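You operate a simulated robot arm through the tools that you are given. There is no shell and no other tool.

Carry out the task below with a simulated robot arm. There is one attempt and no reset: what you move stays moved.

JOB
Test the hardness of the grey pad on the hardness stand.
Fine: pad in the middle of the slide, slide in, height locked, then hold the load lever down till the meter reads, and let go.

The check looks at the end state, three seconds after you hand in, the way a careful person would. Anything else that was tipped, shoved, dropped, spilled or broken makes it a failure.

ROBOT AND FRAMES
A 7-joint arm with a two-finger parallel gripper, fixed in place. Base frame: the origin is at the foot of the arm, x ahead of it, y to its left, z up. Lengths are in mm, angles in degrees, forces in N, time in s.
With the tool pointing down near the work surface it reaches from about 420 to 900 mm from the base axis. Its first joint turns from -17.0 to 126.0 degrees. Payload 1.57 kg.
Tool frame: the origin (TCP) lies between the finger pads and is the grasp point; the fingertips stand 30 mm ahead of it; z points along the fingers, y is the line along which they close. The gripper opens to 80 mm. The fingers are 17 mm wide and 12 mm thick; the gripper's body (40 by 82 mm) begins 80 mm behind the TCP.
Orientation is that of the tool frame in the base frame, as a unit quaternion [x, y, z, w]. With the fingers straight down and closing along the base's y, the tool's x points along the base's -x, its y along +y and its z along -z.

CONTROLS
- The arm moves only by the tool move_arm. Its argument "series" is a list of rows, each a list of 2 entries, a list of its own where there are three numbers: the shift along the base's x, y, z in cm, then the turn, a rotation vector about the base's x, y, z in degrees. In form: [[[dx, dy, dz], [rx, ry, rz]], ...]. A call has 1 to 20 rows; each row is the pose to reach, as a shift and turn from the pose commanded when the call began. "claw" is the finger opening in cm, from 0 to 8, set as the call begins (left out, the last holds). Each row takes 0.2 s and may step no farther than 50 mm and 8.6 degrees from the row before; otherwise, or with a gripper value out of range, the whole call is refused. A pose out of reach is approached as far as the arm can. The call stops where the force on the tool passes 50 N (or 10 N more than at its start, if that is more) or the arm is blocked; 0.2 s more then pass. The fingers move at their own pace (about 45 mm/s each) and stop on an object; they squeeze with about 43 N. The grip force told is the motor's: it shows also when the fingers shut on nothing. Time passes only in rows, and 0.2 s behind the last, so rows that repeat a pose let the fingers close. It gives the time, the measured TCP pose, the force on the tool (base axes), the opening and the grip force at its end, in the units of the frame above (readings bear some noise), with the torque about the TCP (base axes, N m) and any sound that the robot's microphone picked up.
- Cameras (640 x 400 px; columns grow to the right, rows downward): "scene" is now at [9.2, -252.6, 1361]; the picture's right is [-0.23, -0.97, 0.00], its down [-0.44, 0.11, -0.89] and it looks along [0.87, -0.21, -0.45] (base axes); focal length 214 px, centre (320, 200). "wrist" rides on the gripper at [72, -7, -122] in the tool frame; the picture's right is [0.09, 1.00, 0.00], its down [-0.84, 0.08, -0.54] and it looks along [-0.54, 0.05, 0.84] (tool axes); focal length 238 px, centre (320, 200). There is no depth. A picture from a camera that has moved, and an enlarged one, comes with that camera's place and axes in the base frame and with its lens.
- snapshot(camera): a new picture of that camera. The clock stands still meanwhile.
- move_column(by): slides the trunk up (or, below 0, down) by that many mm; the arm and the scene camera ride with it, the base frame stays. It gives what a move gives, with no picture.
- aim_head(pan, tilt): turns the head with the scene camera to pan (to the left, within 109 degrees either way) and tilt (down, from -29 to 69), counted from straight ahead of the robot. It gives what a move gives.
- zoom(camera, box): a new picture of the part [left, top, right, bottom] of that camera's present view, enlarged. The clock stands still meanwhile.
- job_done(): hands the job in; it is judged then, once.

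Nothing tells you positions but the pictures and the camera data. Unless the task says otherwise, let go and move clear before handing in.

The tools are called after "Emit:" by a JSON object that holds its "name" and its "arguments". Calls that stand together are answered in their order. move_arm: Moves the arm, as the interface text tells. Its arguments: {"type":"object","properties":{"series":{"type":"array"},"claw":{"type":"number"}},"required":["series"]} The other tools are called the same way: move_column (by) slides the trunk up or down; aim_head (pan, tilt) turns the head that bears the scene camera; snapshot (camera) takes a picture; zoom (camera, box) takes an enlarged picture of a part of a camera's view; job_done () hands the job in.

At the start:

```text
clock: 0.0
eef_pos: [433.1, -22.0, 1383.9]
tcp_rot: [0.0, 1.0, -0.001, 0.0]
contact_force: [-0.1, -0.1, -0.4]
torque: [0.05, -0.01, -0.01]
opening: 79.8
finger_force: 0.0
trunk travel left (down, up): [-725.0, 65.0]
head pan, tilt: [-13.5, 27.0]
```

scene: 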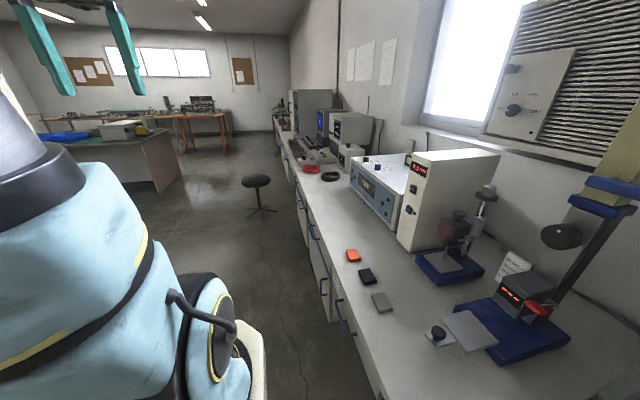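
wrist: 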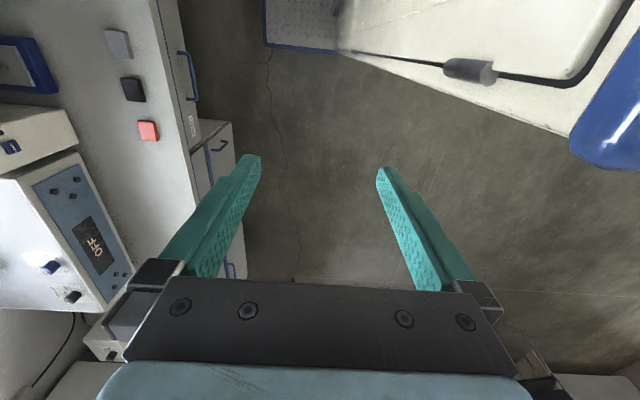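

I see a bench on the right with three pads (red, black, grey), and a blue-based stand with a slide, a meter head and a lever with a red knob. I'll look more closely before moving anything.

Emit:
{"name": "zoom", "arguments": {"camera": "scene", "box": [400, 150, 640, 400]}}

Emit:
{"name": "zoom", "arguments": {"camera": "scene", "box": [320, 200, 480, 360]}}

Emit:
{"name": "aim_head", "arguments": {"pan": -40, "tilt": 40}}

Emit:
{"name": "snapshot", "arguments": {"camera": "scene"}}

```text
1.60 times, centred on (520, 275) of scene
camera zoom: at [9.2, -252.6, 1361.0], right [-0.23, -0.97, 0.0], down [-0.44, 0.11, -0.89], along [0.87, -0.21, -0.45], focal length 343 px, centre (0, 80)
```

zoom: 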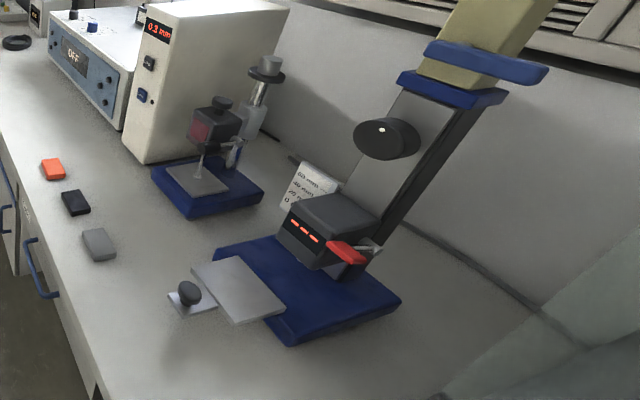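

```text
2.50 times, centred on (400, 280) of scene
camera zoom: at [9.2, -252.6, 1361.0], right [-0.23, -0.97, 0.0], down [-0.44, 0.11, -0.89], along [0.87, -0.21, -0.45], focal length 536 px, centre (120, 0)
```

zoom: 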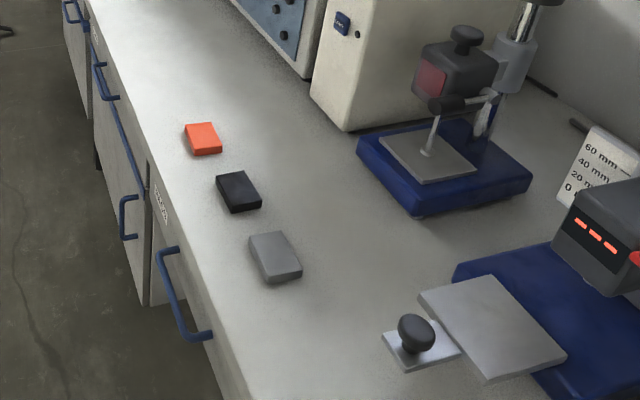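

```text
clock: 0.9
eef_pos: [433.4, -22.4, 1383.8]
tcp_rot: [0.0, 1.0, 0.0, 0.0]
contact_force: [-0.1, -0.4, 0.2]
torque: [0.03, -0.03, -0.01]
opening: 80.0
finger_force: 0.0
trunk travel left (down, up): [-725.0, 65.0]
head pan, tilt: [-40.0, 40.0]
```

```text
taken
camera scene: at [-14.6, -285.9, 1341.0], right [-0.64, -0.77, 0.0], down [-0.49, 0.41, -0.77], along [0.59, -0.49, -0.64], focal length 214 px, centre (320, 200)
```

scene: 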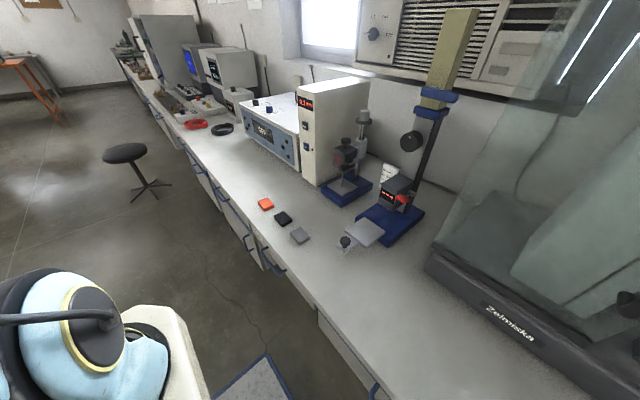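

The pads are about 0.65 m from the base towards the right, and the stand is beyond them at around (240, -870). I'll zoom in on the stand details.

Emit:
{"name": "zoom", "arguments": {"camera": "scene", "box": [325, 160, 445, 260]}}

Emit:
{"name": "zoom", "arguments": {"camera": "scene", "box": [360, 80, 480, 180]}}

Emit:
{"name": "zoom", "arguments": {"camera": "scene", "box": [290, 70, 390, 220]}}

Emit:
{"name": "zoom", "arguments": {"camera": "scene", "box": [370, 155, 430, 205]}}

```text
4.00 times, centred on (385, 210) of scene
camera zoom: at [-14.6, -285.9, 1341.0], right [-0.64, -0.77, 0.0], down [-0.49, 0.41, -0.77], along [0.59, -0.49, -0.64], focal length 858 px, centre (60, 160)
```

zoom: 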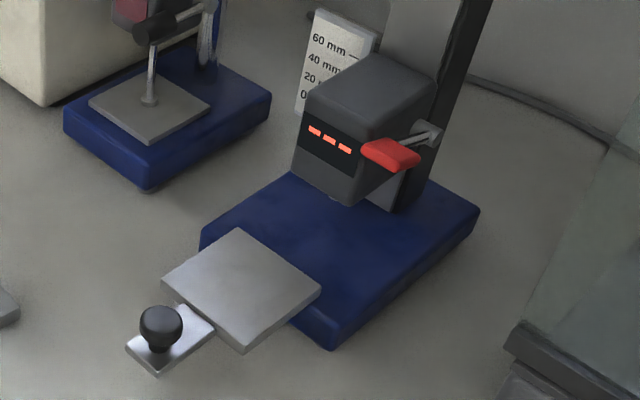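

```text
4.00 times, centred on (420, 130) of scene
camera zoom: at [-14.6, -285.9, 1341.0], right [-0.64, -0.77, 0.0], down [-0.49, 0.41, -0.77], along [0.59, -0.49, -0.64], focal length 858 px, centre (-80, 480)
```

zoom: 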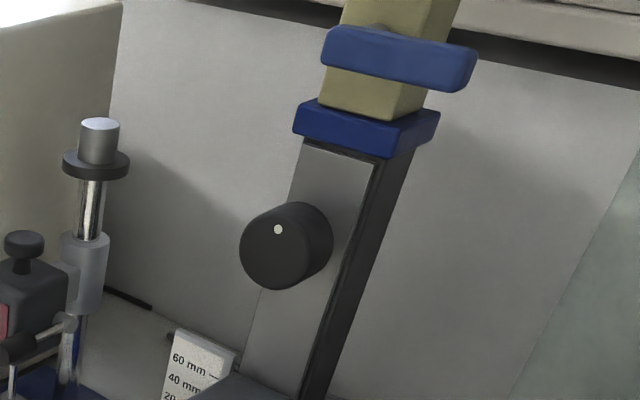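

```text
2.67 times, centred on (340, 145) of scene
camera zoom: at [-14.6, -285.9, 1341.0], right [-0.64, -0.77, 0.0], down [-0.49, 0.41, -0.77], along [0.59, -0.49, -0.64], focal length 572 px, centre (267, 347)
```

zoom: 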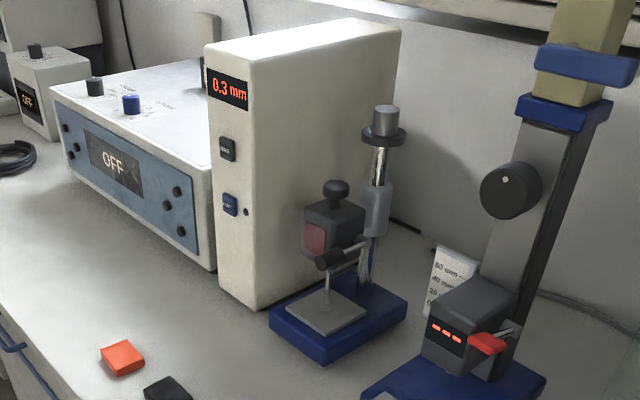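

```text
8.00 times, centred on (400, 180) of scene
camera zoom: at [-14.6, -285.9, 1341.0], right [-0.64, -0.77, 0.0], down [-0.49, 0.41, -0.77], along [0.59, -0.49, -0.64], focal length 1716 px, centre (-320, 360)
```

zoom: 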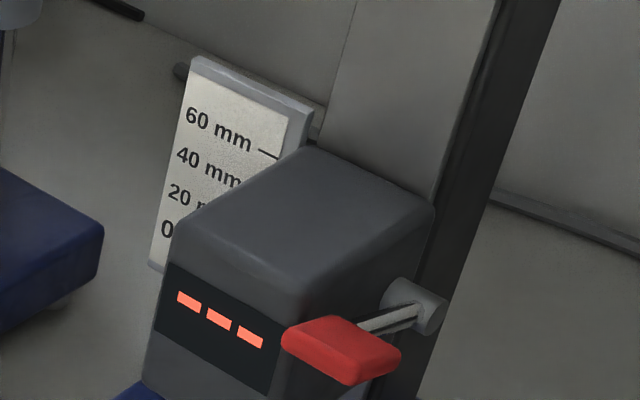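

The pads lie in a row along x at about y=-540. The stand faces +y, with its slide pulled out and centred near (255,-703), the column knob near z=1080 and the lever on its right side. I'll lower the trunk, then swing the gripper over that way to look with the wrist camera.

Emit:
{"name": "move_column", "arguments": {"by": -200}}

Emit:
{"name": "move_arm", "arguments": {"series": [[[-1, -4, 0], [0, 0, -7.5]], [[-2, -8, 0], [0, 0, -15]], [[-3, -12, 0], [0, 0, -22.5]], [[-4, -16, 0], [0, 0, -30]], [[-5, -20, 0], [0, 0, -37.5]], [[-6, -24, 0], [0, 0, -45]], [[-7, -28, 0], [0, 0, -52.5]], [[-8, -32, 0], [0, 0, -60]], [[-9, -36, 0], [0, 0, -67.5]], [[-10, -40, 0], [0, 0, -75]], [[-11, -44, 0], [0, 0, -82.5]], [[-12, -48, 0], [0, 0, -90]]]}}

Emit:
{"name": "snapshot", "arguments": {"camera": "wrist"}}

Emit:
{"name": "snapshot", "arguments": {"camera": "scene"}}

```text
clock: 3.1
eef_pos: [432.9, -22.8, 1184.2]
tcp_rot: [-0.001, 1.0, 0.0, -0.001]
contact_force: [0.2, -0.2, -1.1]
torque: [0.0, 0.02, -0.02]
opening: 80.0
finger_force: 0.1
trunk travel left (down, up): [-525.0, 265.0]
head pan, tilt: [-40.0, 40.0]
```

```text
clock: 5.7
eef_pos: [314.0, -501.7, 1186.6]
tcp_rot: [0.708, 0.706, -0.001, 0.0]
contact_force: [0.1, 0.0, 0.3]
torque: [-0.05, 0.03, 0.0]
opening: 80.1
finger_force: 0.1
out of reach, approached as far as the arm can: row 2, 3, 4, 5, 6
trunk travel left (down, up): [-525.0, 265.0]
head pan, tilt: [-40.0, 40.0]
```

```text
taken
camera wrist: at [306.4, -429.5, 1308.9], right [1.0, 0.09, 0.0], down [0.08, -0.84, 0.54], along [0.05, -0.54, -0.84], focal length 238 px, centre (320, 200)
```

wrist: 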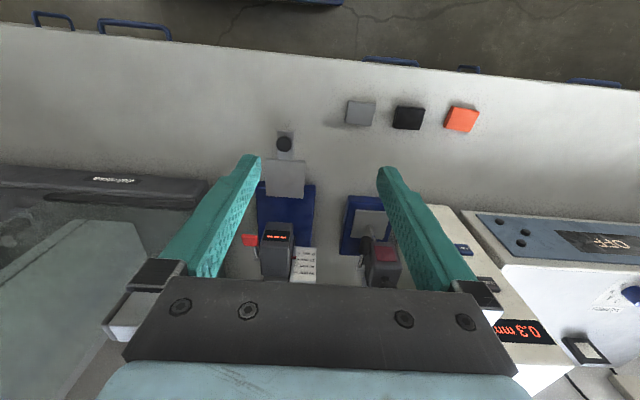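

```text
taken
camera scene: at [-14.7, -285.5, 1141.0], right [-0.64, -0.77, 0.0], down [-0.49, 0.41, -0.77], along [0.59, -0.49, -0.64], focal length 214 px, centre (320, 200)
```

scene: 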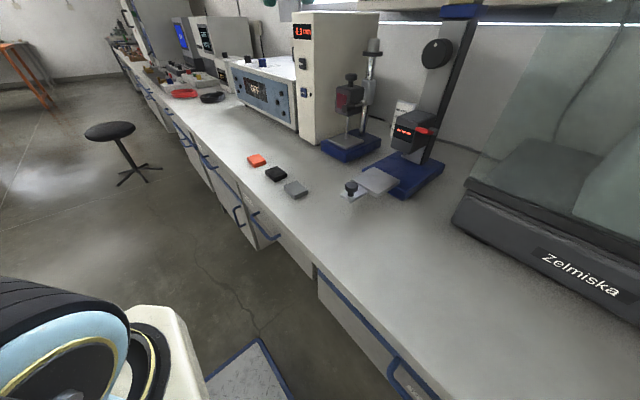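

The arm reaches over here, and I have good overhead and scene views. I'll zoom in for precise positions.

Emit:
{"name": "zoom", "arguments": {"camera": "wrist", "box": [230, 80, 390, 180]}}

Emit:
{"name": "zoom", "arguments": {"camera": "wrist", "box": [230, 180, 390, 280]}}

Emit:
{"name": "zoom", "arguments": {"camera": "scene", "box": [340, 100, 460, 200]}}

Emit:
{"name": "zoom", "arguments": {"camera": "scene", "box": [380, 0, 500, 100]}}

Emit:
{"name": "zoom", "arguments": {"camera": "scene", "box": [240, 140, 360, 220]}}

```text
4.00 times, centred on (310, 130) of wrist
camera zoom: at [306.4, -429.5, 1308.9], right [1.0, 0.09, 0.0], down [0.08, -0.84, 0.54], along [0.05, -0.54, -0.84], focal length 953 px, centre (360, 480)
```

zoom: 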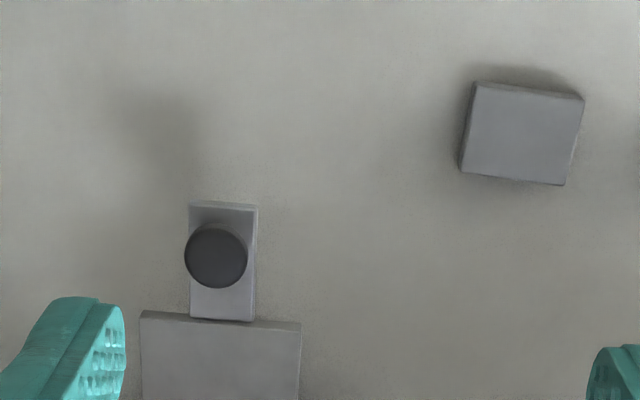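

```text
4.00 times, centred on (310, 230) of wrist
camera zoom: at [306.4, -429.5, 1308.9], right [1.0, 0.09, 0.0], down [0.08, -0.84, 0.54], along [0.05, -0.54, -0.84], focal length 953 px, centre (360, 80)
```

zoom: 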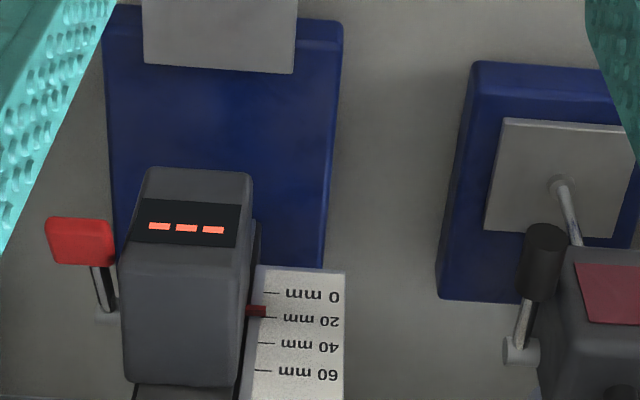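

```text
4.00 times, centred on (400, 150) of scene
camera zoom: at [-14.7, -285.5, 1141.0], right [-0.64, -0.77, 0.0], down [-0.49, 0.41, -0.77], along [0.59, -0.49, -0.64], focal length 858 px, centre (0, 400)
```

zoom: 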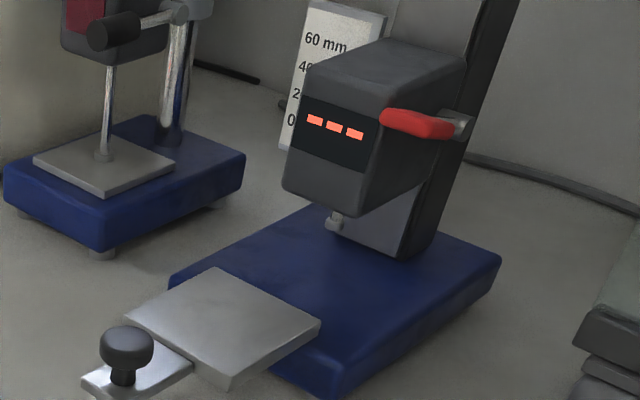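

```text
4.00 times, centred on (440, 50) of scene
camera zoom: at [-14.7, -285.5, 1141.0], right [-0.64, -0.77, 0.0], down [-0.49, 0.41, -0.77], along [0.59, -0.49, -0.64], focal length 858 px, centre (-160, 800)
```

zoom: 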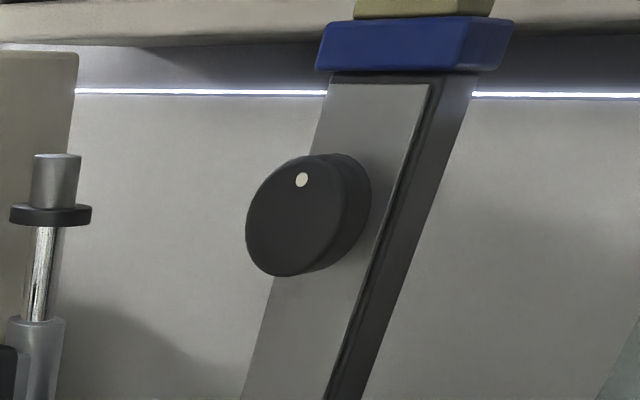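

```text
5.00 times, centred on (300, 180) of scene
camera zoom: at [-14.7, -285.5, 1141.0], right [-0.64, -0.77, 0.0], down [-0.49, 0.41, -0.77], along [0.59, -0.49, -0.64], focal length 1072 px, centre (420, 300)
```

zoom: 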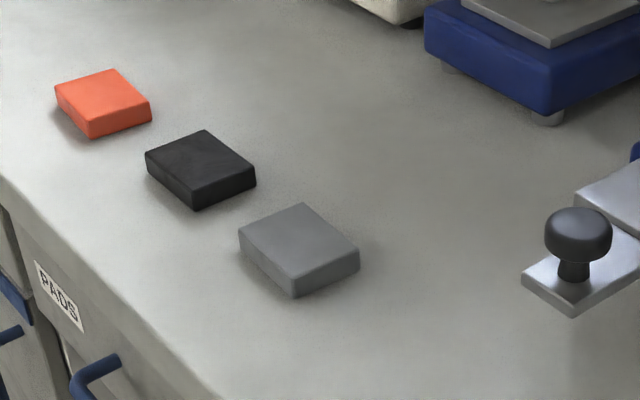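

From triangulation, the slide plate is centred at (249,-693), top z≈823. The slide knob top is at (249,-600,847), and the grey pad is at about (406,-545) with its top at z≈774. I'll tilt the gripper for a front view of the head, column knob and scale.

Emit:
{"name": "move_arm", "arguments": {"series": [[[-1, -1, -3], [-7.5, 0, 0]], [[-2, -2, -6], [-15, 0, 0]], [[-3, -3, -9], [-22.5, 0, 0]], [[-4, -4, -12], [-30, 0, 0]], [[-5, -5, -15], [-37.5, 0, 0]], [[-6, -6, -18], [-45, 0, 0]]]}}

Emit:
{"name": "snapshot", "arguments": {"camera": "wrist"}}

Emit:
{"name": "snapshot", "arguments": {"camera": "scene"}}

```text
clock: 7.1
eef_pos: [251.3, -562.3, 1006.5]
tcp_rot: [0.653, 0.653, -0.271, 0.271]
contact_force: [-0.9, -0.1, 1.0]
torque: [0.03, -0.04, 0.0]
opening: 80.0
finger_force: 0.0
trunk travel left (down, up): [-525.0, 265.0]
head pan, tilt: [-40.0, 40.0]
```

```text
taken
camera wrist: at [243.8, -423.6, 1042.1], right [1.0, 0.07, -0.06], down [0.08, -0.21, 0.97], along [0.05, -0.98, -0.21], focal length 238 px, centre (320, 200)
```

wrist: 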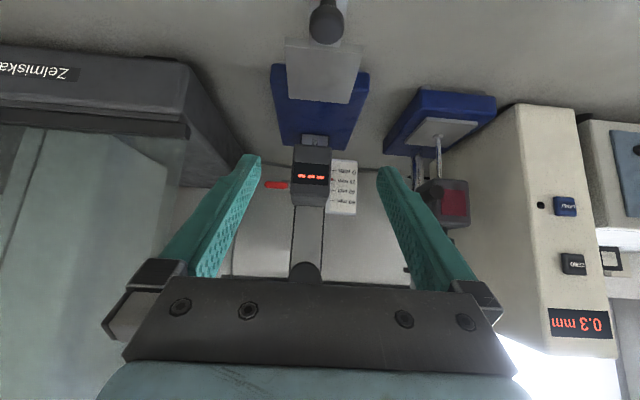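

```text
taken
camera scene: at [-14.7, -285.8, 1141.0], right [-0.64, -0.77, 0.0], down [-0.49, 0.41, -0.77], along [0.59, -0.49, -0.64], focal length 214 px, centre (320, 200)
```

scene: 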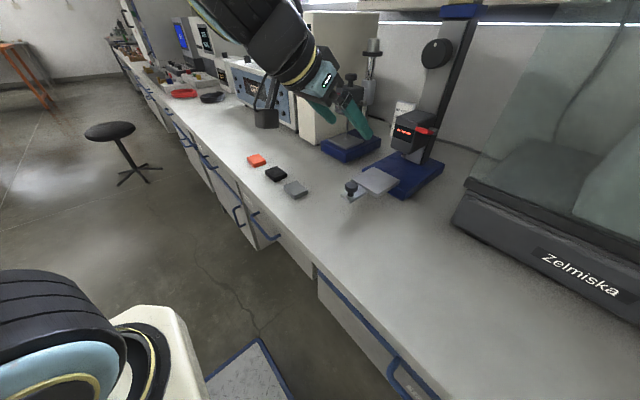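

Emit:
{"name": "zoom", "arguments": {"camera": "wrist", "box": [250, 120, 390, 290]}}

Emit:
{"name": "zoom", "arguments": {"camera": "wrist", "box": [260, 120, 360, 220]}}

Emit:
{"name": "zoom", "arguments": {"camera": "wrist", "box": [250, 0, 390, 100]}}

```text
2.35 times, centred on (320, 205) of wrist
camera zoom: at [243.8, -423.6, 1042.1], right [1.0, 0.07, -0.06], down [0.08, -0.21, 0.97], along [0.05, -0.98, -0.21], focal length 561 px, centre (320, 188)
```

zoom: 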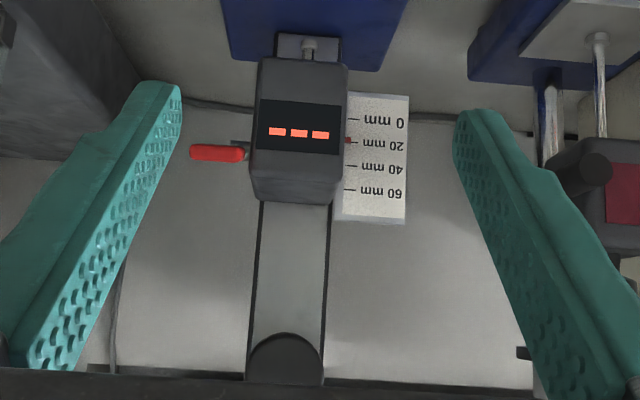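

```text
4.00 times, centred on (310, 170) of wrist
camera zoom: at [243.8, -423.6, 1042.1], right [1.0, 0.07, -0.06], down [0.08, -0.21, 0.97], along [0.05, -0.98, -0.21], focal length 953 px, centre (360, 320)
```

zoom: 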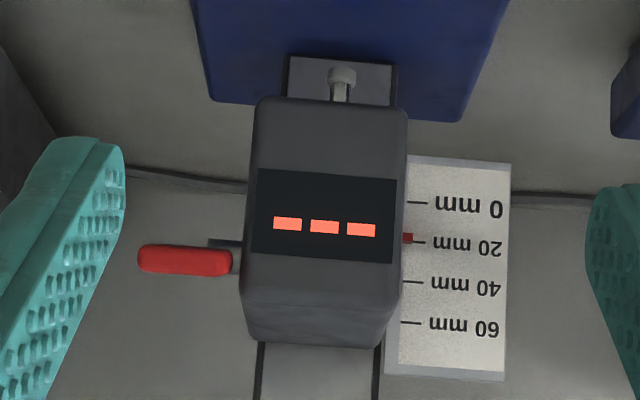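

```text
4.00 times, centred on (320, 50) of wrist
camera zoom: at [243.8, -423.6, 1042.1], right [1.0, 0.07, -0.06], down [0.08, -0.21, 0.97], along [0.05, -0.98, -0.21], focal length 953 px, centre (320, 800)
```

zoom: 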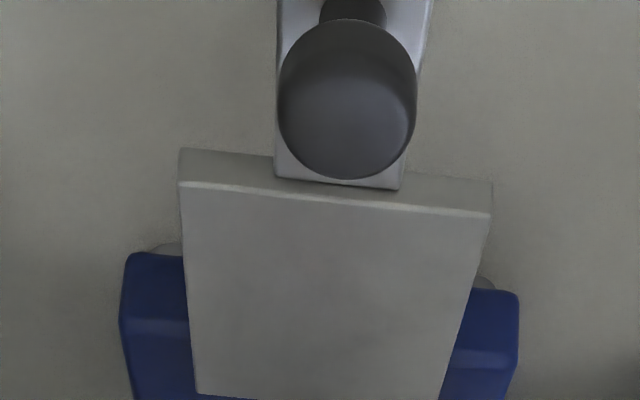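

The pointer on the scale sits near 20 mm and the foot hangs above the base. Now I'll look at the column knob straight on.

Emit:
{"name": "move_arm", "arguments": {"series": [[[0, 1, 4], [0, 0, 0]], [[0, 2, 8], [0, 0, 0]], [[0, 3, 12], [0, 0, 0]], [[0, 4, 16], [0, 0, 0]]]}}

Emit:
{"name": "snapshot", "arguments": {"camera": "wrist"}}

Emit:
{"name": "zoom", "arguments": {"camera": "wrist", "box": [240, 120, 400, 280]}}

```text
clock: 8.1
eef_pos: [258.1, -540.5, 1132.6]
tcp_rot: [0.653, 0.654, -0.27, 0.27]
contact_force: [-0.4, 0.9, 0.6]
torque: [0.01, 0.04, 0.01]
opening: 79.9
finger_force: 0.1
out of reach, approached as far as the arm can: row 3, 4
trunk travel left (down, up): [-525.0, 265.0]
head pan, tilt: [-40.0, 40.0]
```

```text
taken
camera wrist: at [250.0, -402.2, 1170.4], right [1.0, 0.06, -0.06], down [0.08, -0.21, 0.97], along [0.05, -0.98, -0.21], focal length 238 px, centre (320, 200)
```

wrist: 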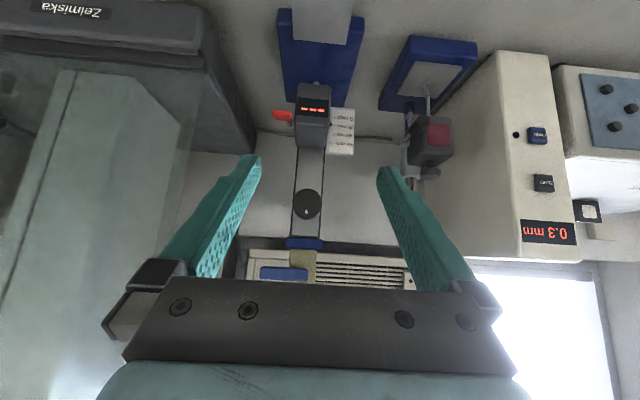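

```text
2.50 times, centred on (320, 200) of wrist
camera zoom: at [250.0, -402.2, 1170.4], right [1.0, 0.06, -0.06], down [0.08, -0.21, 0.97], along [0.05, -0.98, -0.21], focal length 596 px, centre (320, 200)
```

zoom: 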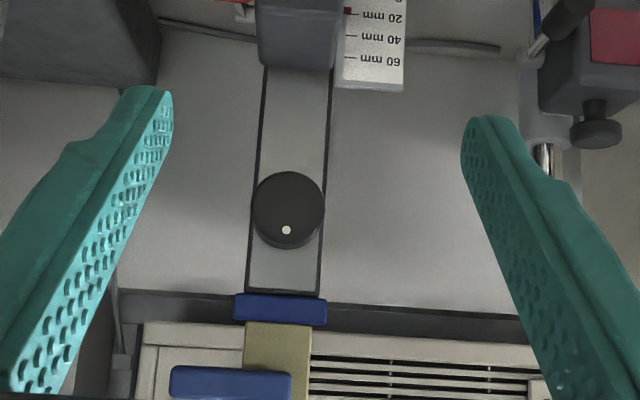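

The knob's dot is at 12 o'clock. I want to see the +x side of the head and column for any other lock before deciding how the height is locked.

Emit:
{"name": "move_arm", "arguments": {"series": [[[2.5, 0, -1], [0, 0, -7.5]], [[5, 0, -3], [0, 0, -15]], [[7.5, 0, -4], [0, 0, -22.5]], [[10, -1, -6], [0, 0, -30]], [[12, -1, -8], [0, 0, -37.5]]]}}

Emit:
{"name": "snapshot", "arguments": {"camera": "wrist"}}

Emit:
{"name": "zoom", "arguments": {"camera": "wrist", "box": [240, 80, 400, 280]}}

```text
clock: 9.3
eef_pos: [379.2, -550.6, 1051.7]
tcp_rot: [0.829, 0.408, -0.344, 0.17]
contact_force: [-0.3, -0.5, 0.8]
torque: [0.03, -0.07, 0.03]
opening: 80.3
finger_force: 0.0
trunk travel left (down, up): [-525.0, 265.0]
head pan, tilt: [-40.0, 40.0]
```

```text
taken
camera wrist: at [456.1, -435.8, 1087.9], right [0.83, -0.56, -0.06], down [-0.07, -0.21, 0.98], along [-0.56, -0.8, -0.21], focal length 238 px, centre (320, 200)
```

wrist: 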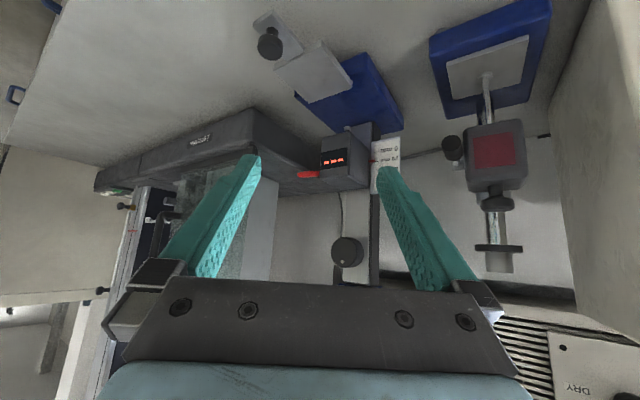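

```text
2.00 times, centred on (320, 180) of wrist
camera zoom: at [456.1, -435.8, 1087.9], right [0.83, -0.56, -0.06], down [-0.07, -0.21, 0.98], along [-0.56, -0.8, -0.21], focal length 477 px, centre (320, 240)
```

zoom: 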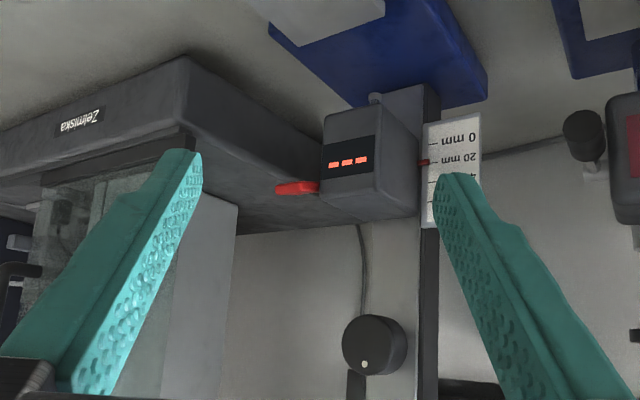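

There's only the one column knob and the lever, so the knob must be the height lock. Next I'll return to tool-down over the grey pad and measure it.

Emit:
{"name": "move_arm", "arguments": {"series": [[[0.5, 0, 0], [0, 0, 7.5]], [[1, 0, 0], [0, 0, 15]], [[1.5, 0, 0], [0, 0, 22.5]], [[2, 0, 0], [0, 0, 30]], [[2.7, 0.5, 0], [0, 0, 37.5]]]}}

Emit:
{"name": "move_arm", "arguments": {"series": [[[0, 0, -2], [7.5, 0, 0]], [[0, 0, -4], [15, 0, 0]], [[0, 0, -6], [22.5, 0, 0]], [[0, 0, -8], [30, 0, 0]], [[0, 0, -10], [37.5, 0, 0]], [[0, 0, -12], [45, 0, 0]], [[0, 0, -12], [45, 0, 0]]]}}

Emit:
{"name": "snapshot", "arguments": {"camera": "wrist"}}

Emit:
{"name": "snapshot", "arguments": {"camera": "scene"}}

```text
clock: 10.5
eef_pos: [406.5, -543.9, 1052.7]
tcp_rot: [0.653, 0.654, -0.27, 0.27]
contact_force: [0.2, -1.4, -0.2]
torque: [0.01, -0.03, -0.01]
opening: 79.9
finger_force: 0.0
trunk travel left (down, up): [-525.0, 265.0]
head pan, tilt: [-40.0, 40.0]
```

```text
clock: 12.1
eef_pos: [407.7, -545.0, 934.7]
tcp_rot: [0.707, 0.707, 0.001, -0.001]
contact_force: [-0.5, 0.4, -0.6]
torque: [-0.03, -0.04, 0.0]
opening: 80.4
finger_force: 0.0
trunk travel left (down, up): [-525.0, 265.0]
head pan, tilt: [-40.0, 40.0]
```

```text
taken
camera wrist: at [399.4, -472.3, 1058.2], right [1.0, 0.09, 0.0], down [0.08, -0.84, 0.54], along [0.05, -0.54, -0.84], focal length 238 px, centre (320, 200)
```

wrist: 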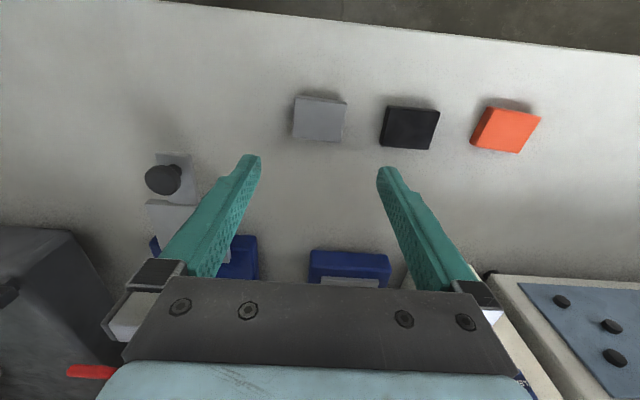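

```text
taken
camera scene: at [-14.7, -285.9, 1140.9], right [-0.64, -0.77, 0.0], down [-0.49, 0.41, -0.77], along [0.59, -0.49, -0.64], focal length 214 px, centre (320, 200)
```

scene: 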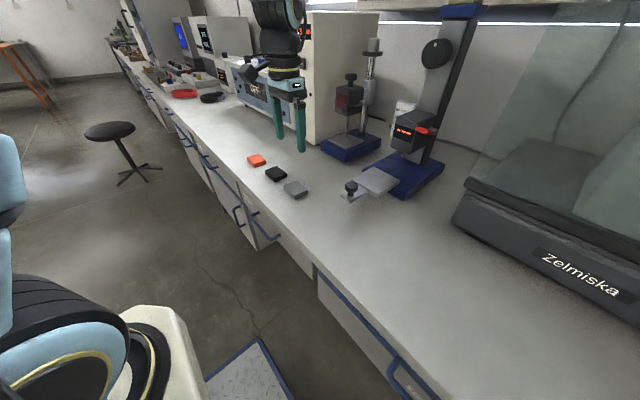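

Emit:
{"name": "zoom", "arguments": {"camera": "wrist", "box": [270, 80, 370, 160]}}

Emit:
{"name": "zoom", "arguments": {"camera": "scene", "box": [260, 150, 340, 210]}}

```text
5.00 times, centred on (320, 120) of wrist
camera zoom: at [399.4, -472.3, 1058.2], right [1.0, 0.09, 0.0], down [0.08, -0.84, 0.54], along [0.05, -0.54, -0.84], focal length 1192 px, centre (320, 600)
```

zoom: 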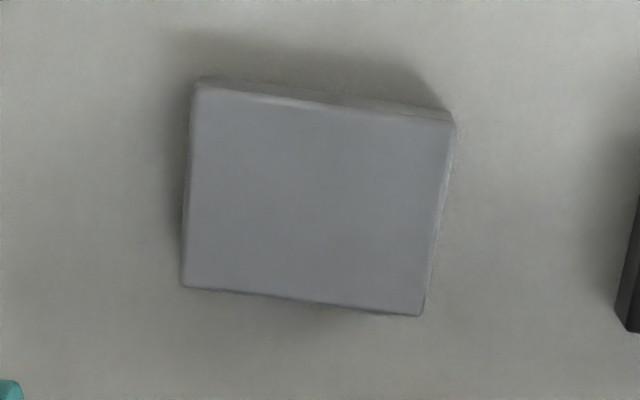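

```text
6.67 times, centred on (300, 180) of scene
camera zoom: at [-14.7, -285.9, 1140.9], right [-0.64, -0.77, 0.0], down [-0.49, 0.41, -0.77], along [0.59, -0.49, -0.64], focal length 1430 px, centre (453, 333)
```

zoom: 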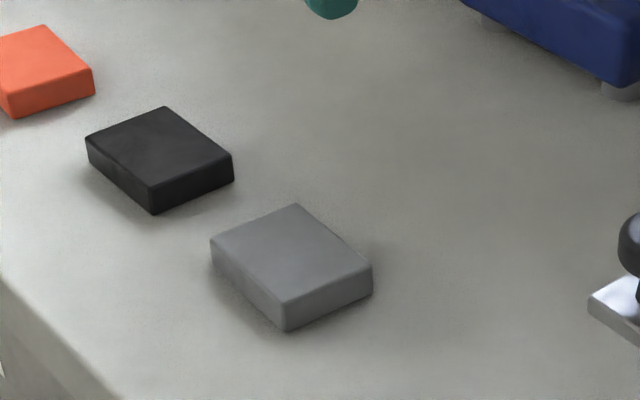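

The grey pad is about 58 × 46 × 15 mm, centred at (405,-545), and the bench is at z≈761. I'll descend and grasp it across x.

Emit:
{"name": "move_arm", "arguments": {"series": [[[-0.3, 0, -4], [0, 0, 0]], [[-0.3, 0, -8], [0, 0, -2]], [[-0.3, 0, -11], [0, 0, -2]], [[-0.3, 0, -12.5], [0, 0, -2]], [[-0.3, 0, -13], [0, 0, -2]], [[-0.3, 0, -13.4], [0, 0, -2]], [[-0.3, 0, -13.7], [0, 0, -2]]]}}

Emit:
{"name": "snapshot", "arguments": {"camera": "wrist"}}

Emit:
{"name": "zoom", "arguments": {"camera": "scene", "box": [240, 130, 360, 220]}}

```text
clock: 13.7
eef_pos: [404.3, -544.1, 796.3]
tcp_rot: [0.719, 0.695, 0.0, 0.0]
contact_force: [-0.1, -0.3, -0.1]
torque: [0.0, 0.02, 0.0]
opening: 80.1
finger_force: 0.1
trunk travel left (down, up): [-525.0, 265.0]
head pan, tilt: [-40.0, 40.0]
```

```text
taken
camera wrist: at [398.8, -471.6, 919.7], right [1.0, 0.06, 0.0], down [0.05, -0.84, 0.54], along [0.03, -0.54, -0.84], focal length 238 px, centre (320, 200)
```

wrist: 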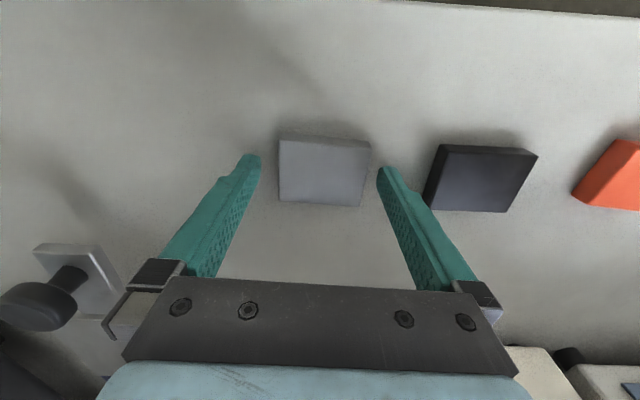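

```text
4.44 times, centred on (300, 175) of scene
camera zoom: at [-14.7, -285.9, 1140.9], right [-0.64, -0.77, 0.0], down [-0.49, 0.41, -0.77], along [0.59, -0.49, -0.64], focal length 953 px, centre (409, 311)
```

zoom: 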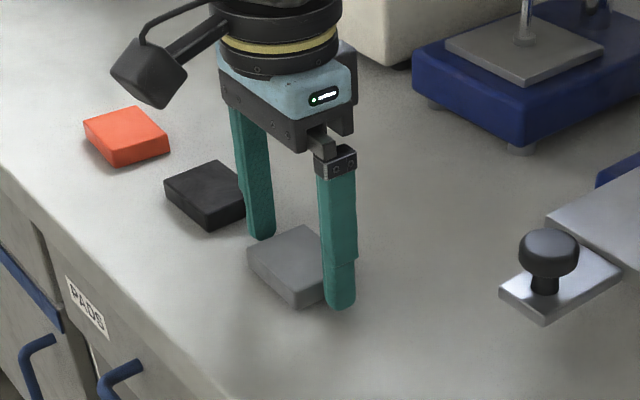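

The pad is centred between the fingers, so I'll close on it.

Emit:
{"name": "move_arm", "arguments": {"series": [[[0, 0, 0], [0, 0, 0]], [[0, 0, 0], [0, 0, 0]], [[0, 0, 0], [0, 0, 0]], [[0, 0, 0], [0, 0, 0]]], "claw": 5}}

Emit:
{"name": "snapshot", "arguments": {"camera": "wrist"}}

```text
clock: 14.7
eef_pos: [403.6, -545.0, 796.6]
tcp_rot: [0.719, 0.695, 0.0, 0.0]
contact_force: [0.1, -1.0, -0.4]
torque: [-0.02, -0.02, 0.02]
opening: 58.8
finger_force: 39.1
trunk travel left (down, up): [-525.0, 265.0]
head pan, tilt: [-40.0, 40.0]
```

```text
taken
camera wrist: at [398.7, -471.7, 919.7], right [1.0, 0.06, 0.0], down [0.05, -0.84, 0.54], along [0.03, -0.54, -0.84], focal length 238 px, centre (320, 200)
```

wrist: 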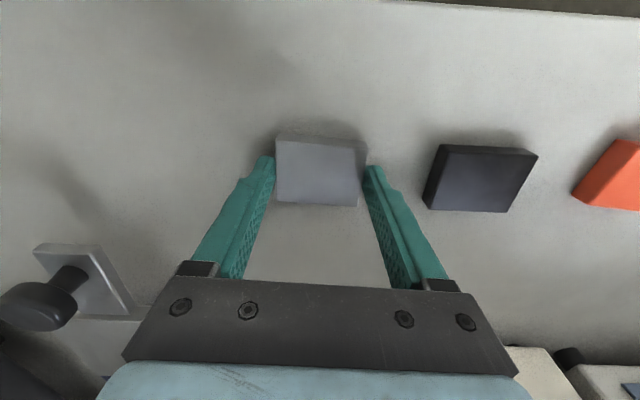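

Grip is firm at 58.8 mm. I'll lift and carry the pad over the slide plate.

Emit:
{"name": "move_arm", "arguments": {"series": [[[0, 0, 3], [0, 0, 0]], [[0, 0, 7], [0, 0, 0]], [[0, 0, 11], [0, 0, 0]], [[-3, -3, 11], [0, 0, 1]], [[-6, -6, 11], [0, 0, 2]], [[-9, -9, 11], [0, 0, 2]], [[-12, -12, 11], [0, 0, 2]], [[-15, -14.3, 11], [0, 0, 2]], [[-15.5, -14.8, 11], [0, 0, 2]], [[-15.5, -14.8, 11], [0, 0, 2]]]}}

Emit:
{"name": "snapshot", "arguments": {"camera": "wrist"}}

Emit:
{"name": "zoom", "arguments": {"camera": "wrist", "box": [240, 80, 400, 220]}}

Emit:
{"name": "zoom", "arguments": {"camera": "scene", "box": [330, 90, 450, 210]}}

```text
clock: 16.9
eef_pos: [249.4, -696.9, 907.1]
tcp_rot: [0.707, 0.707, 0.0, 0.001]
contact_force: [0.4, -0.7, -1.1]
torque: [0.01, 0.02, 0.02]
opening: 59.1
finger_force: 43.5
trunk travel left (down, up): [-525.0, 265.0]
head pan, tilt: [-40.0, 40.0]
```

```text
taken
camera wrist: at [242.2, -622.8, 1030.0], right [1.0, 0.09, 0.0], down [0.08, -0.84, 0.54], along [0.05, -0.54, -0.84], focal length 238 px, centre (320, 200)
```

wrist: 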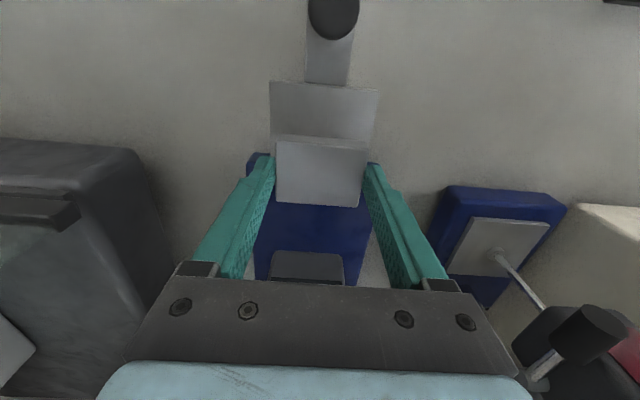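

```text
2.86 times, centred on (320, 150) of wrist
camera zoom: at [242.2, -622.8, 1030.0], right [1.0, 0.09, 0.0], down [0.08, -0.84, 0.54], along [0.05, -0.54, -0.84], focal length 681 px, centre (320, 343)
```

zoom: 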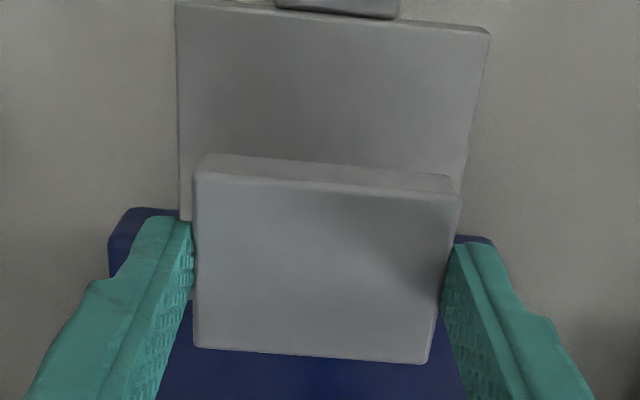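

```text
3.33 times, centred on (390, 150) of scene
camera zoom: at [-14.7, -286.0, 1140.9], right [-0.64, -0.77, 0.0], down [-0.49, 0.41, -0.77], along [0.59, -0.49, -0.64], focal length 715 px, centre (87, 367)
```

zoom: 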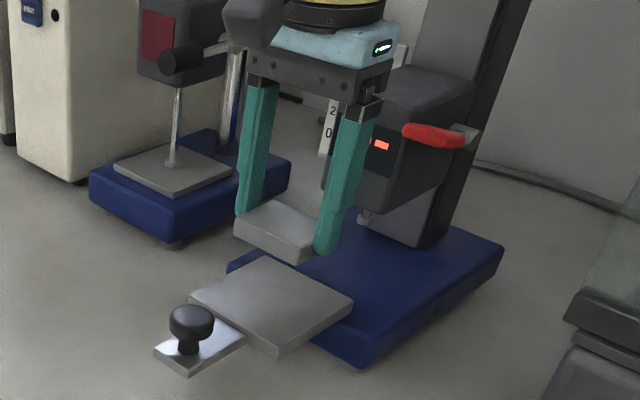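

The pad hangs at (249,-696.5) and the plate's middle is at about (248.5,-693.7). I'll shift 3 mm and lower it gently.

Emit:
{"name": "move_arm", "arguments": {"series": [[[-0.05, 0.3, -1.5], [0, 0, 0]], [[-0.05, 0.3, -3], [0, 0, 0]], [[-0.05, 0.3, -4], [0, 0, 0]], [[-0.05, 0.3, -4.4], [0, 0, 0]], [[-0.05, 0.3, -4.4], [0, 0, 0]]]}}

Emit:
{"name": "zoom", "arguments": {"camera": "scene", "box": [350, 130, 430, 200]}}

Emit:
{"name": "zoom", "arguments": {"camera": "wrist", "box": [240, 80, 400, 220]}}

```text
clock: 18.1
eef_pos: [249.7, -690.4, 863.1]
tcp_rot: [0.706, 0.708, 0.0, 0.0]
contact_force: [-0.8, -0.4, -0.6]
torque: [-0.02, 0.03, -0.02]
opening: 59.2
finger_force: 42.7
trunk travel left (down, up): [-525.0, 265.0]
head pan, tilt: [-40.0, 40.0]
```

```text
5.71 times, centred on (390, 165) of scene
camera zoom: at [-14.7, -286.0, 1140.9], right [-0.64, -0.77, 0.0], down [-0.49, 0.41, -0.77], along [0.59, -0.49, -0.64], focal length 1226 px, centre (-80, 400)
```

zoom: 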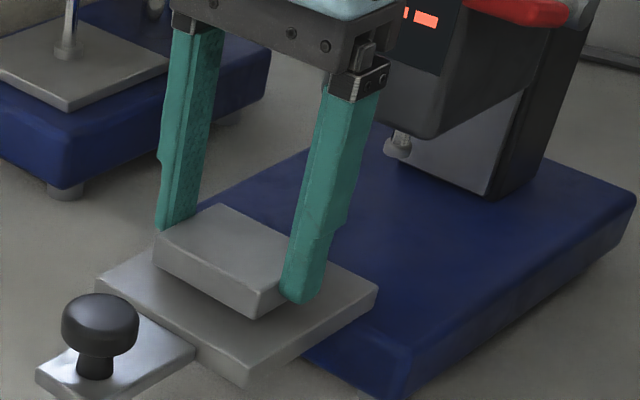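

```text
2.86 times, centred on (320, 150) of wrist
camera zoom: at [241.6, -617.3, 986.2], right [1.0, 0.09, 0.0], down [0.08, -0.84, 0.54], along [0.05, -0.54, -0.84], focal length 681 px, centre (320, 343)
```

zoom: 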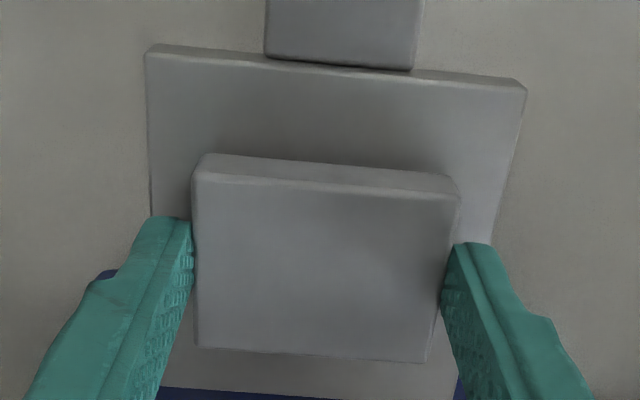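

The pad sits about 3.5 mm too far toward the front, so I'll correct that and lower the last millimetres.

Emit:
{"name": "move_arm", "arguments": {"series": [[[0, -0.35, 0], [0, 0, 0]], [[0, -0.35, -0.1], [0, 0, 0]], [[0, -0.35, -0.2], [0, 0, 0]], [[0, -0.35, -0.2], [0, 0, 0]]]}}

Emit:
{"name": "zoom", "arguments": {"camera": "wrist", "box": [240, 80, 400, 220]}}

Emit:
{"name": "zoom", "arguments": {"camera": "scene", "box": [350, 130, 430, 200]}}

```text
clock: 19.1
eef_pos: [249.1, -694.6, 860.1]
tcp_rot: [0.707, 0.707, 0.001, -0.001]
contact_force: [-0.2, 0.7, -0.9]
torque: [-0.01, -0.07, -0.02]
opening: 58.8
finger_force: 43.1
trunk travel left (down, up): [-525.0, 265.0]
head pan, tilt: [-40.0, 40.0]
```

```text
2.86 times, centred on (320, 150) of wrist
camera zoom: at [241.0, -620.8, 983.5], right [1.0, 0.09, 0.0], down [0.08, -0.84, 0.54], along [0.05, -0.54, -0.84], focal length 681 px, centre (320, 343)
```

zoom: 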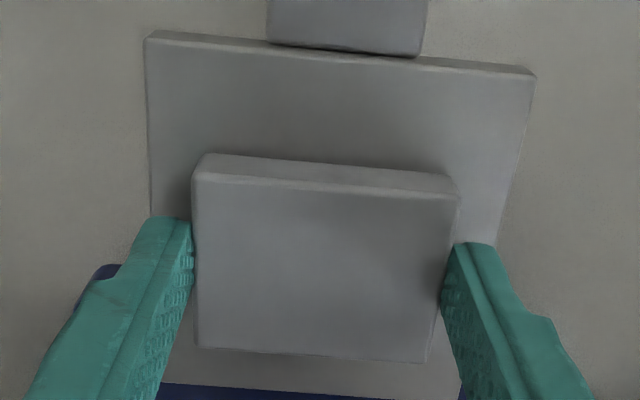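

```text
5.71 times, centred on (390, 165) of scene
camera zoom: at [-14.7, -286.0, 1140.9], right [-0.64, -0.77, 0.0], down [-0.49, 0.41, -0.77], along [0.59, -0.49, -0.64], focal length 1226 px, centre (-80, 400)
```

zoom: 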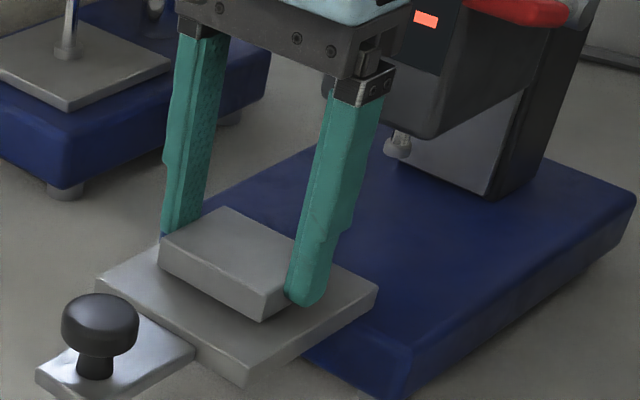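

Still no contact, so I'll keep lowering in millimetre steps.

Emit:
{"name": "move_arm", "arguments": {"series": [[[0, 0, -0.1], [0, 0, 0]], [[0, 0, -0.1], [0, 0, 0]]]}}

Emit:
{"name": "move_arm", "arguments": {"series": [[[0, 0, -0.1], [0, 0, 0]], [[0, 0, -0.1], [0, 0, 0]]]}}

Emit:
{"name": "zoom", "arguments": {"camera": "scene", "box": [350, 150, 410, 200]}}

```text
clock: 19.7
eef_pos: [247.4, -693.9, 858.5]
tcp_rot: [0.707, 0.707, 0.0, 0.001]
contact_force: [0.7, -0.3, -1.1]
torque: [0.0, 0.01, -0.01]
opening: 58.9
finger_force: 42.7
trunk travel left (down, up): [-525.0, 265.0]
head pan, tilt: [-40.0, 40.0]
```

```text
clock: 20.3
eef_pos: [246.0, -693.0, 858.6]
tcp_rot: [0.707, 0.707, 0.0, 0.0]
contact_force: [-0.7, -0.9, -0.6]
torque: [0.03, 0.0, -0.03]
opening: 58.8
finger_force: 43.5
trunk travel left (down, up): [-525.0, 265.0]
head pan, tilt: [-40.0, 40.0]
```

```text
8.00 times, centred on (380, 175) of scene
camera zoom: at [-14.7, -286.0, 1140.9], right [-0.64, -0.77, 0.0], down [-0.49, 0.41, -0.77], along [0.59, -0.49, -0.64], focal length 1716 px, centre (-160, 400)
```

zoom: 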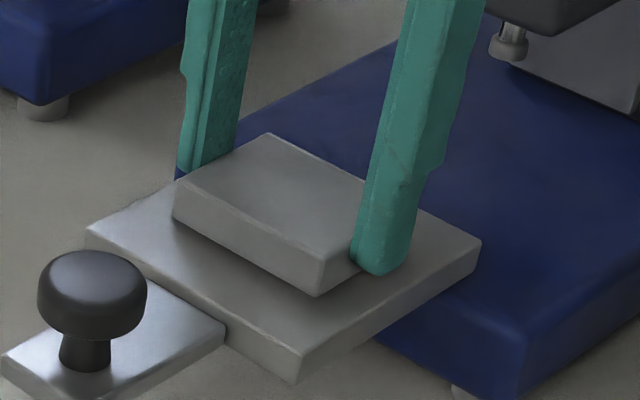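

Emit:
{"name": "move_arm", "arguments": {"series": [[[0, 0, -0.1], [0, 0, 0]], [[0, 0, -0.1], [0, 0, 0]]]}}

Emit:
{"name": "move_arm", "arguments": {"series": [[[0, 0, -0.1], [0, 0, 0]], [[0, 0, -0.1], [0, 0, 0]]]}}

Emit:
{"name": "zoom", "arguments": {"camera": "scene", "box": [350, 150, 410, 200]}}

Emit:
{"name": "zoom", "arguments": {"camera": "wrist", "box": [240, 80, 400, 220]}}

```text
clock: 20.9
eef_pos: [248.6, -693.4, 856.8]
tcp_rot: [0.707, 0.707, 0.0, 0.0]
contact_force: [0.6, 0.5, 0.2]
torque: [0.0, 0.01, -0.04]
opening: 59.1
finger_force: 42.8
trunk travel left (down, up): [-525.0, 265.0]
head pan, tilt: [-40.0, 40.0]
```

```text
clock: 21.5
eef_pos: [247.3, -694.5, 856.5]
tcp_rot: [0.708, 0.706, -0.001, 0.0]
contact_force: [-1.3, -1.1, 0.2]
torque: [-0.04, -0.01, -0.01]
opening: 59.0
finger_force: 42.9
trunk travel left (down, up): [-525.0, 265.0]
head pan, tilt: [-40.0, 40.0]
```

```text
8.00 times, centred on (380, 175) of scene
camera zoom: at [-14.7, -286.0, 1140.9], right [-0.64, -0.77, 0.0], down [-0.49, 0.41, -0.77], along [0.59, -0.49, -0.64], focal length 1716 px, centre (-160, 400)
```

zoom: 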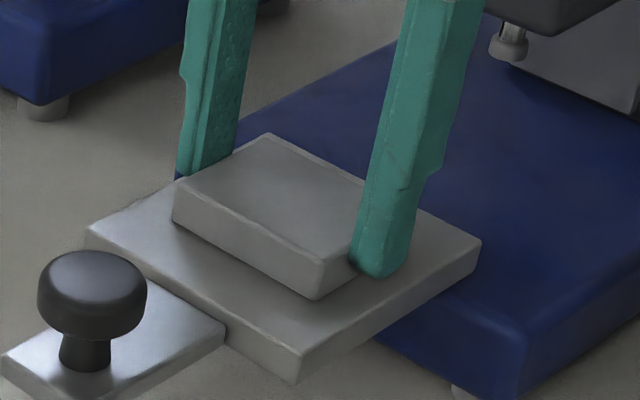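

```text
2.86 times, centred on (320, 150) of wrist
camera zoom: at [240.7, -621.3, 979.9], right [1.0, 0.09, 0.0], down [0.08, -0.84, 0.54], along [0.05, -0.54, -0.84], focal length 681 px, centre (320, 343)
```

zoom: 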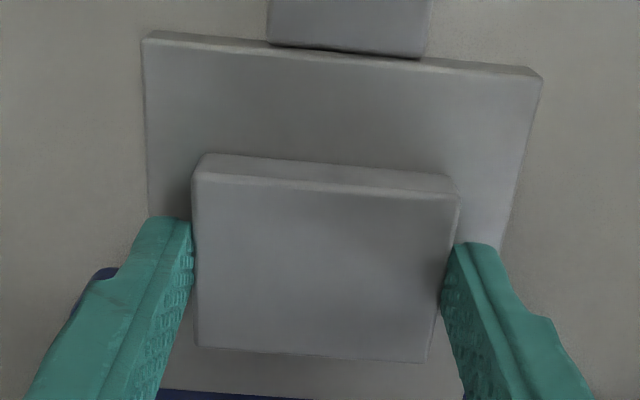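

Emit:
{"name": "move_arm", "arguments": {"series": [[[0, 0, -0.1], [0, 0, 0]], [[0, 0, -0.1], [0, 0, 0]]]}}

Emit:
{"name": "move_arm", "arguments": {"series": [[[0, 0, -0.1], [0, 0, 0]], [[0, 0, -0.1], [0, 0, 0]]]}}

Emit:
{"name": "zoom", "arguments": {"camera": "scene", "box": [350, 150, 410, 200]}}

```text
clock: 22.1
eef_pos: [248.6, -694.2, 856.7]
tcp_rot: [0.707, 0.707, 0.0, 0.001]
contact_force: [-0.5, -1.5, 7.3]
torque: [0.05, 0.0, 0.04]
opening: 58.9
finger_force: 42.7
trunk travel left (down, up): [-525.0, 265.0]
head pan, tilt: [-40.0, 40.0]
```

```text
clock: 22.7
eef_pos: [248.6, -694.7, 855.6]
tcp_rot: [0.707, 0.707, -0.001, 0.001]
contact_force: [1.0, 1.1, 25.1]
torque: [0.19, 0.08, 0.01]
opening: 58.8
finger_force: 43.1
trunk travel left (down, up): [-525.0, 265.0]
head pan, tilt: [-40.0, 40.0]
```

```text
8.00 times, centred on (380, 175) of scene
camera zoom: at [-14.9, -285.2, 1141.4], right [-0.64, -0.77, 0.0], down [-0.49, 0.41, -0.77], along [0.59, -0.49, -0.64], focal length 1716 px, centre (-160, 400)
```

zoom: 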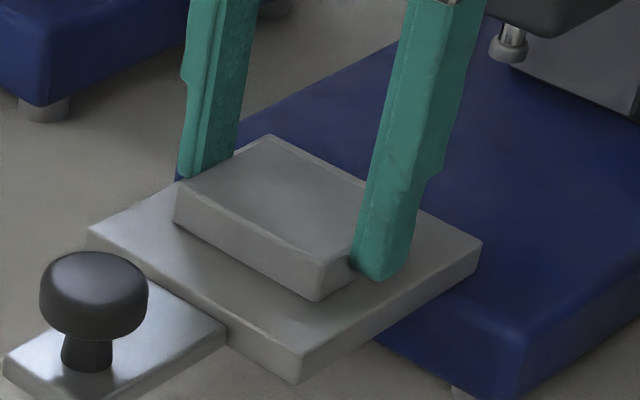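

The pad has touched down on the plate, with force rising to 25 N. I'll relax the pressure, nudge 1 mm in x for centring, and release.

Emit:
{"name": "move_arm", "arguments": {"series": [[[0, 0, 0.2], [0, 0, 0]], [[0.1, 0, 0.2], [0, 0, 0]], [[0.1, 0, 0.1], [0, 0, 0]], [[0.1, 0, 0.08], [0, 0, 0]]]}}

Emit:
{"name": "move_arm", "arguments": {"series": [[[0, 0, 0], [0, 0, 0]], [[0, 0, 0], [0, 0, 0]], [[0, 0, 0], [0, 0, 0]]], "claw": 7.8}}

Emit:
{"name": "zoom", "arguments": {"camera": "wrist", "box": [240, 80, 400, 220]}}

Emit:
{"name": "zoom", "arguments": {"camera": "scene", "box": [350, 150, 410, 200]}}

```text
clock: 23.7
eef_pos: [248.3, -694.2, 856.2]
tcp_rot: [0.708, 0.706, -0.001, 0.002]
contact_force: [-3.3, 0.4, 24.3]
torque: [-0.04, 0.09, -0.01]
opening: 58.9
finger_force: 42.9
trunk travel left (down, up): [-525.0, 265.0]
head pan, tilt: [-40.0, 40.0]
```

```text
clock: 24.5
eef_pos: [248.3, -694.3, 854.8]
tcp_rot: [0.707, 0.707, 0.0, 0.001]
contact_force: [-0.1, 0.4, -0.5]
torque: [0.01, -0.02, 0.01]
opening: 77.7
finger_force: 0.0
trunk travel left (down, up): [-525.0, 265.0]
head pan, tilt: [-40.0, 40.0]
```

```text
2.86 times, centred on (320, 150) of wrist
camera zoom: at [241.5, -621.3, 977.8], right [1.0, 0.09, 0.0], down [0.08, -0.84, 0.54], along [0.05, -0.54, -0.84], focal length 681 px, centre (320, 343)
```

zoom: 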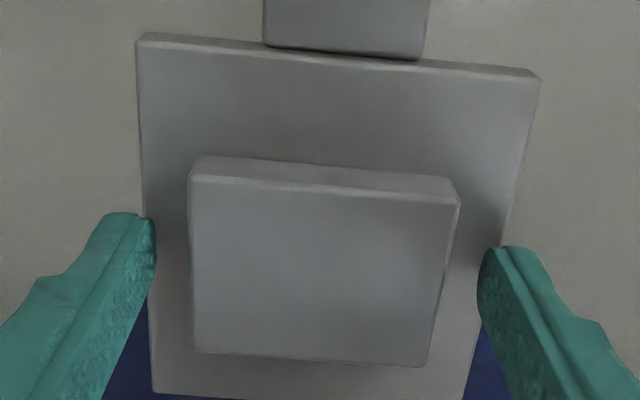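

```text
8.00 times, centred on (380, 175) of scene
camera zoom: at [-14.7, -286.0, 1140.9], right [-0.64, -0.77, 0.0], down [-0.49, 0.41, -0.77], along [0.59, -0.49, -0.64], focal length 1716 px, centre (-160, 400)
```

zoom: 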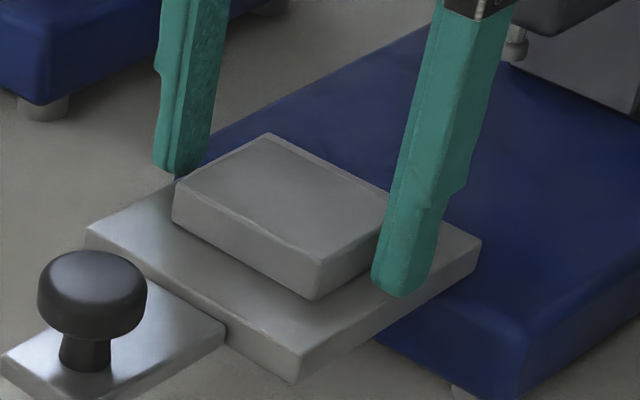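

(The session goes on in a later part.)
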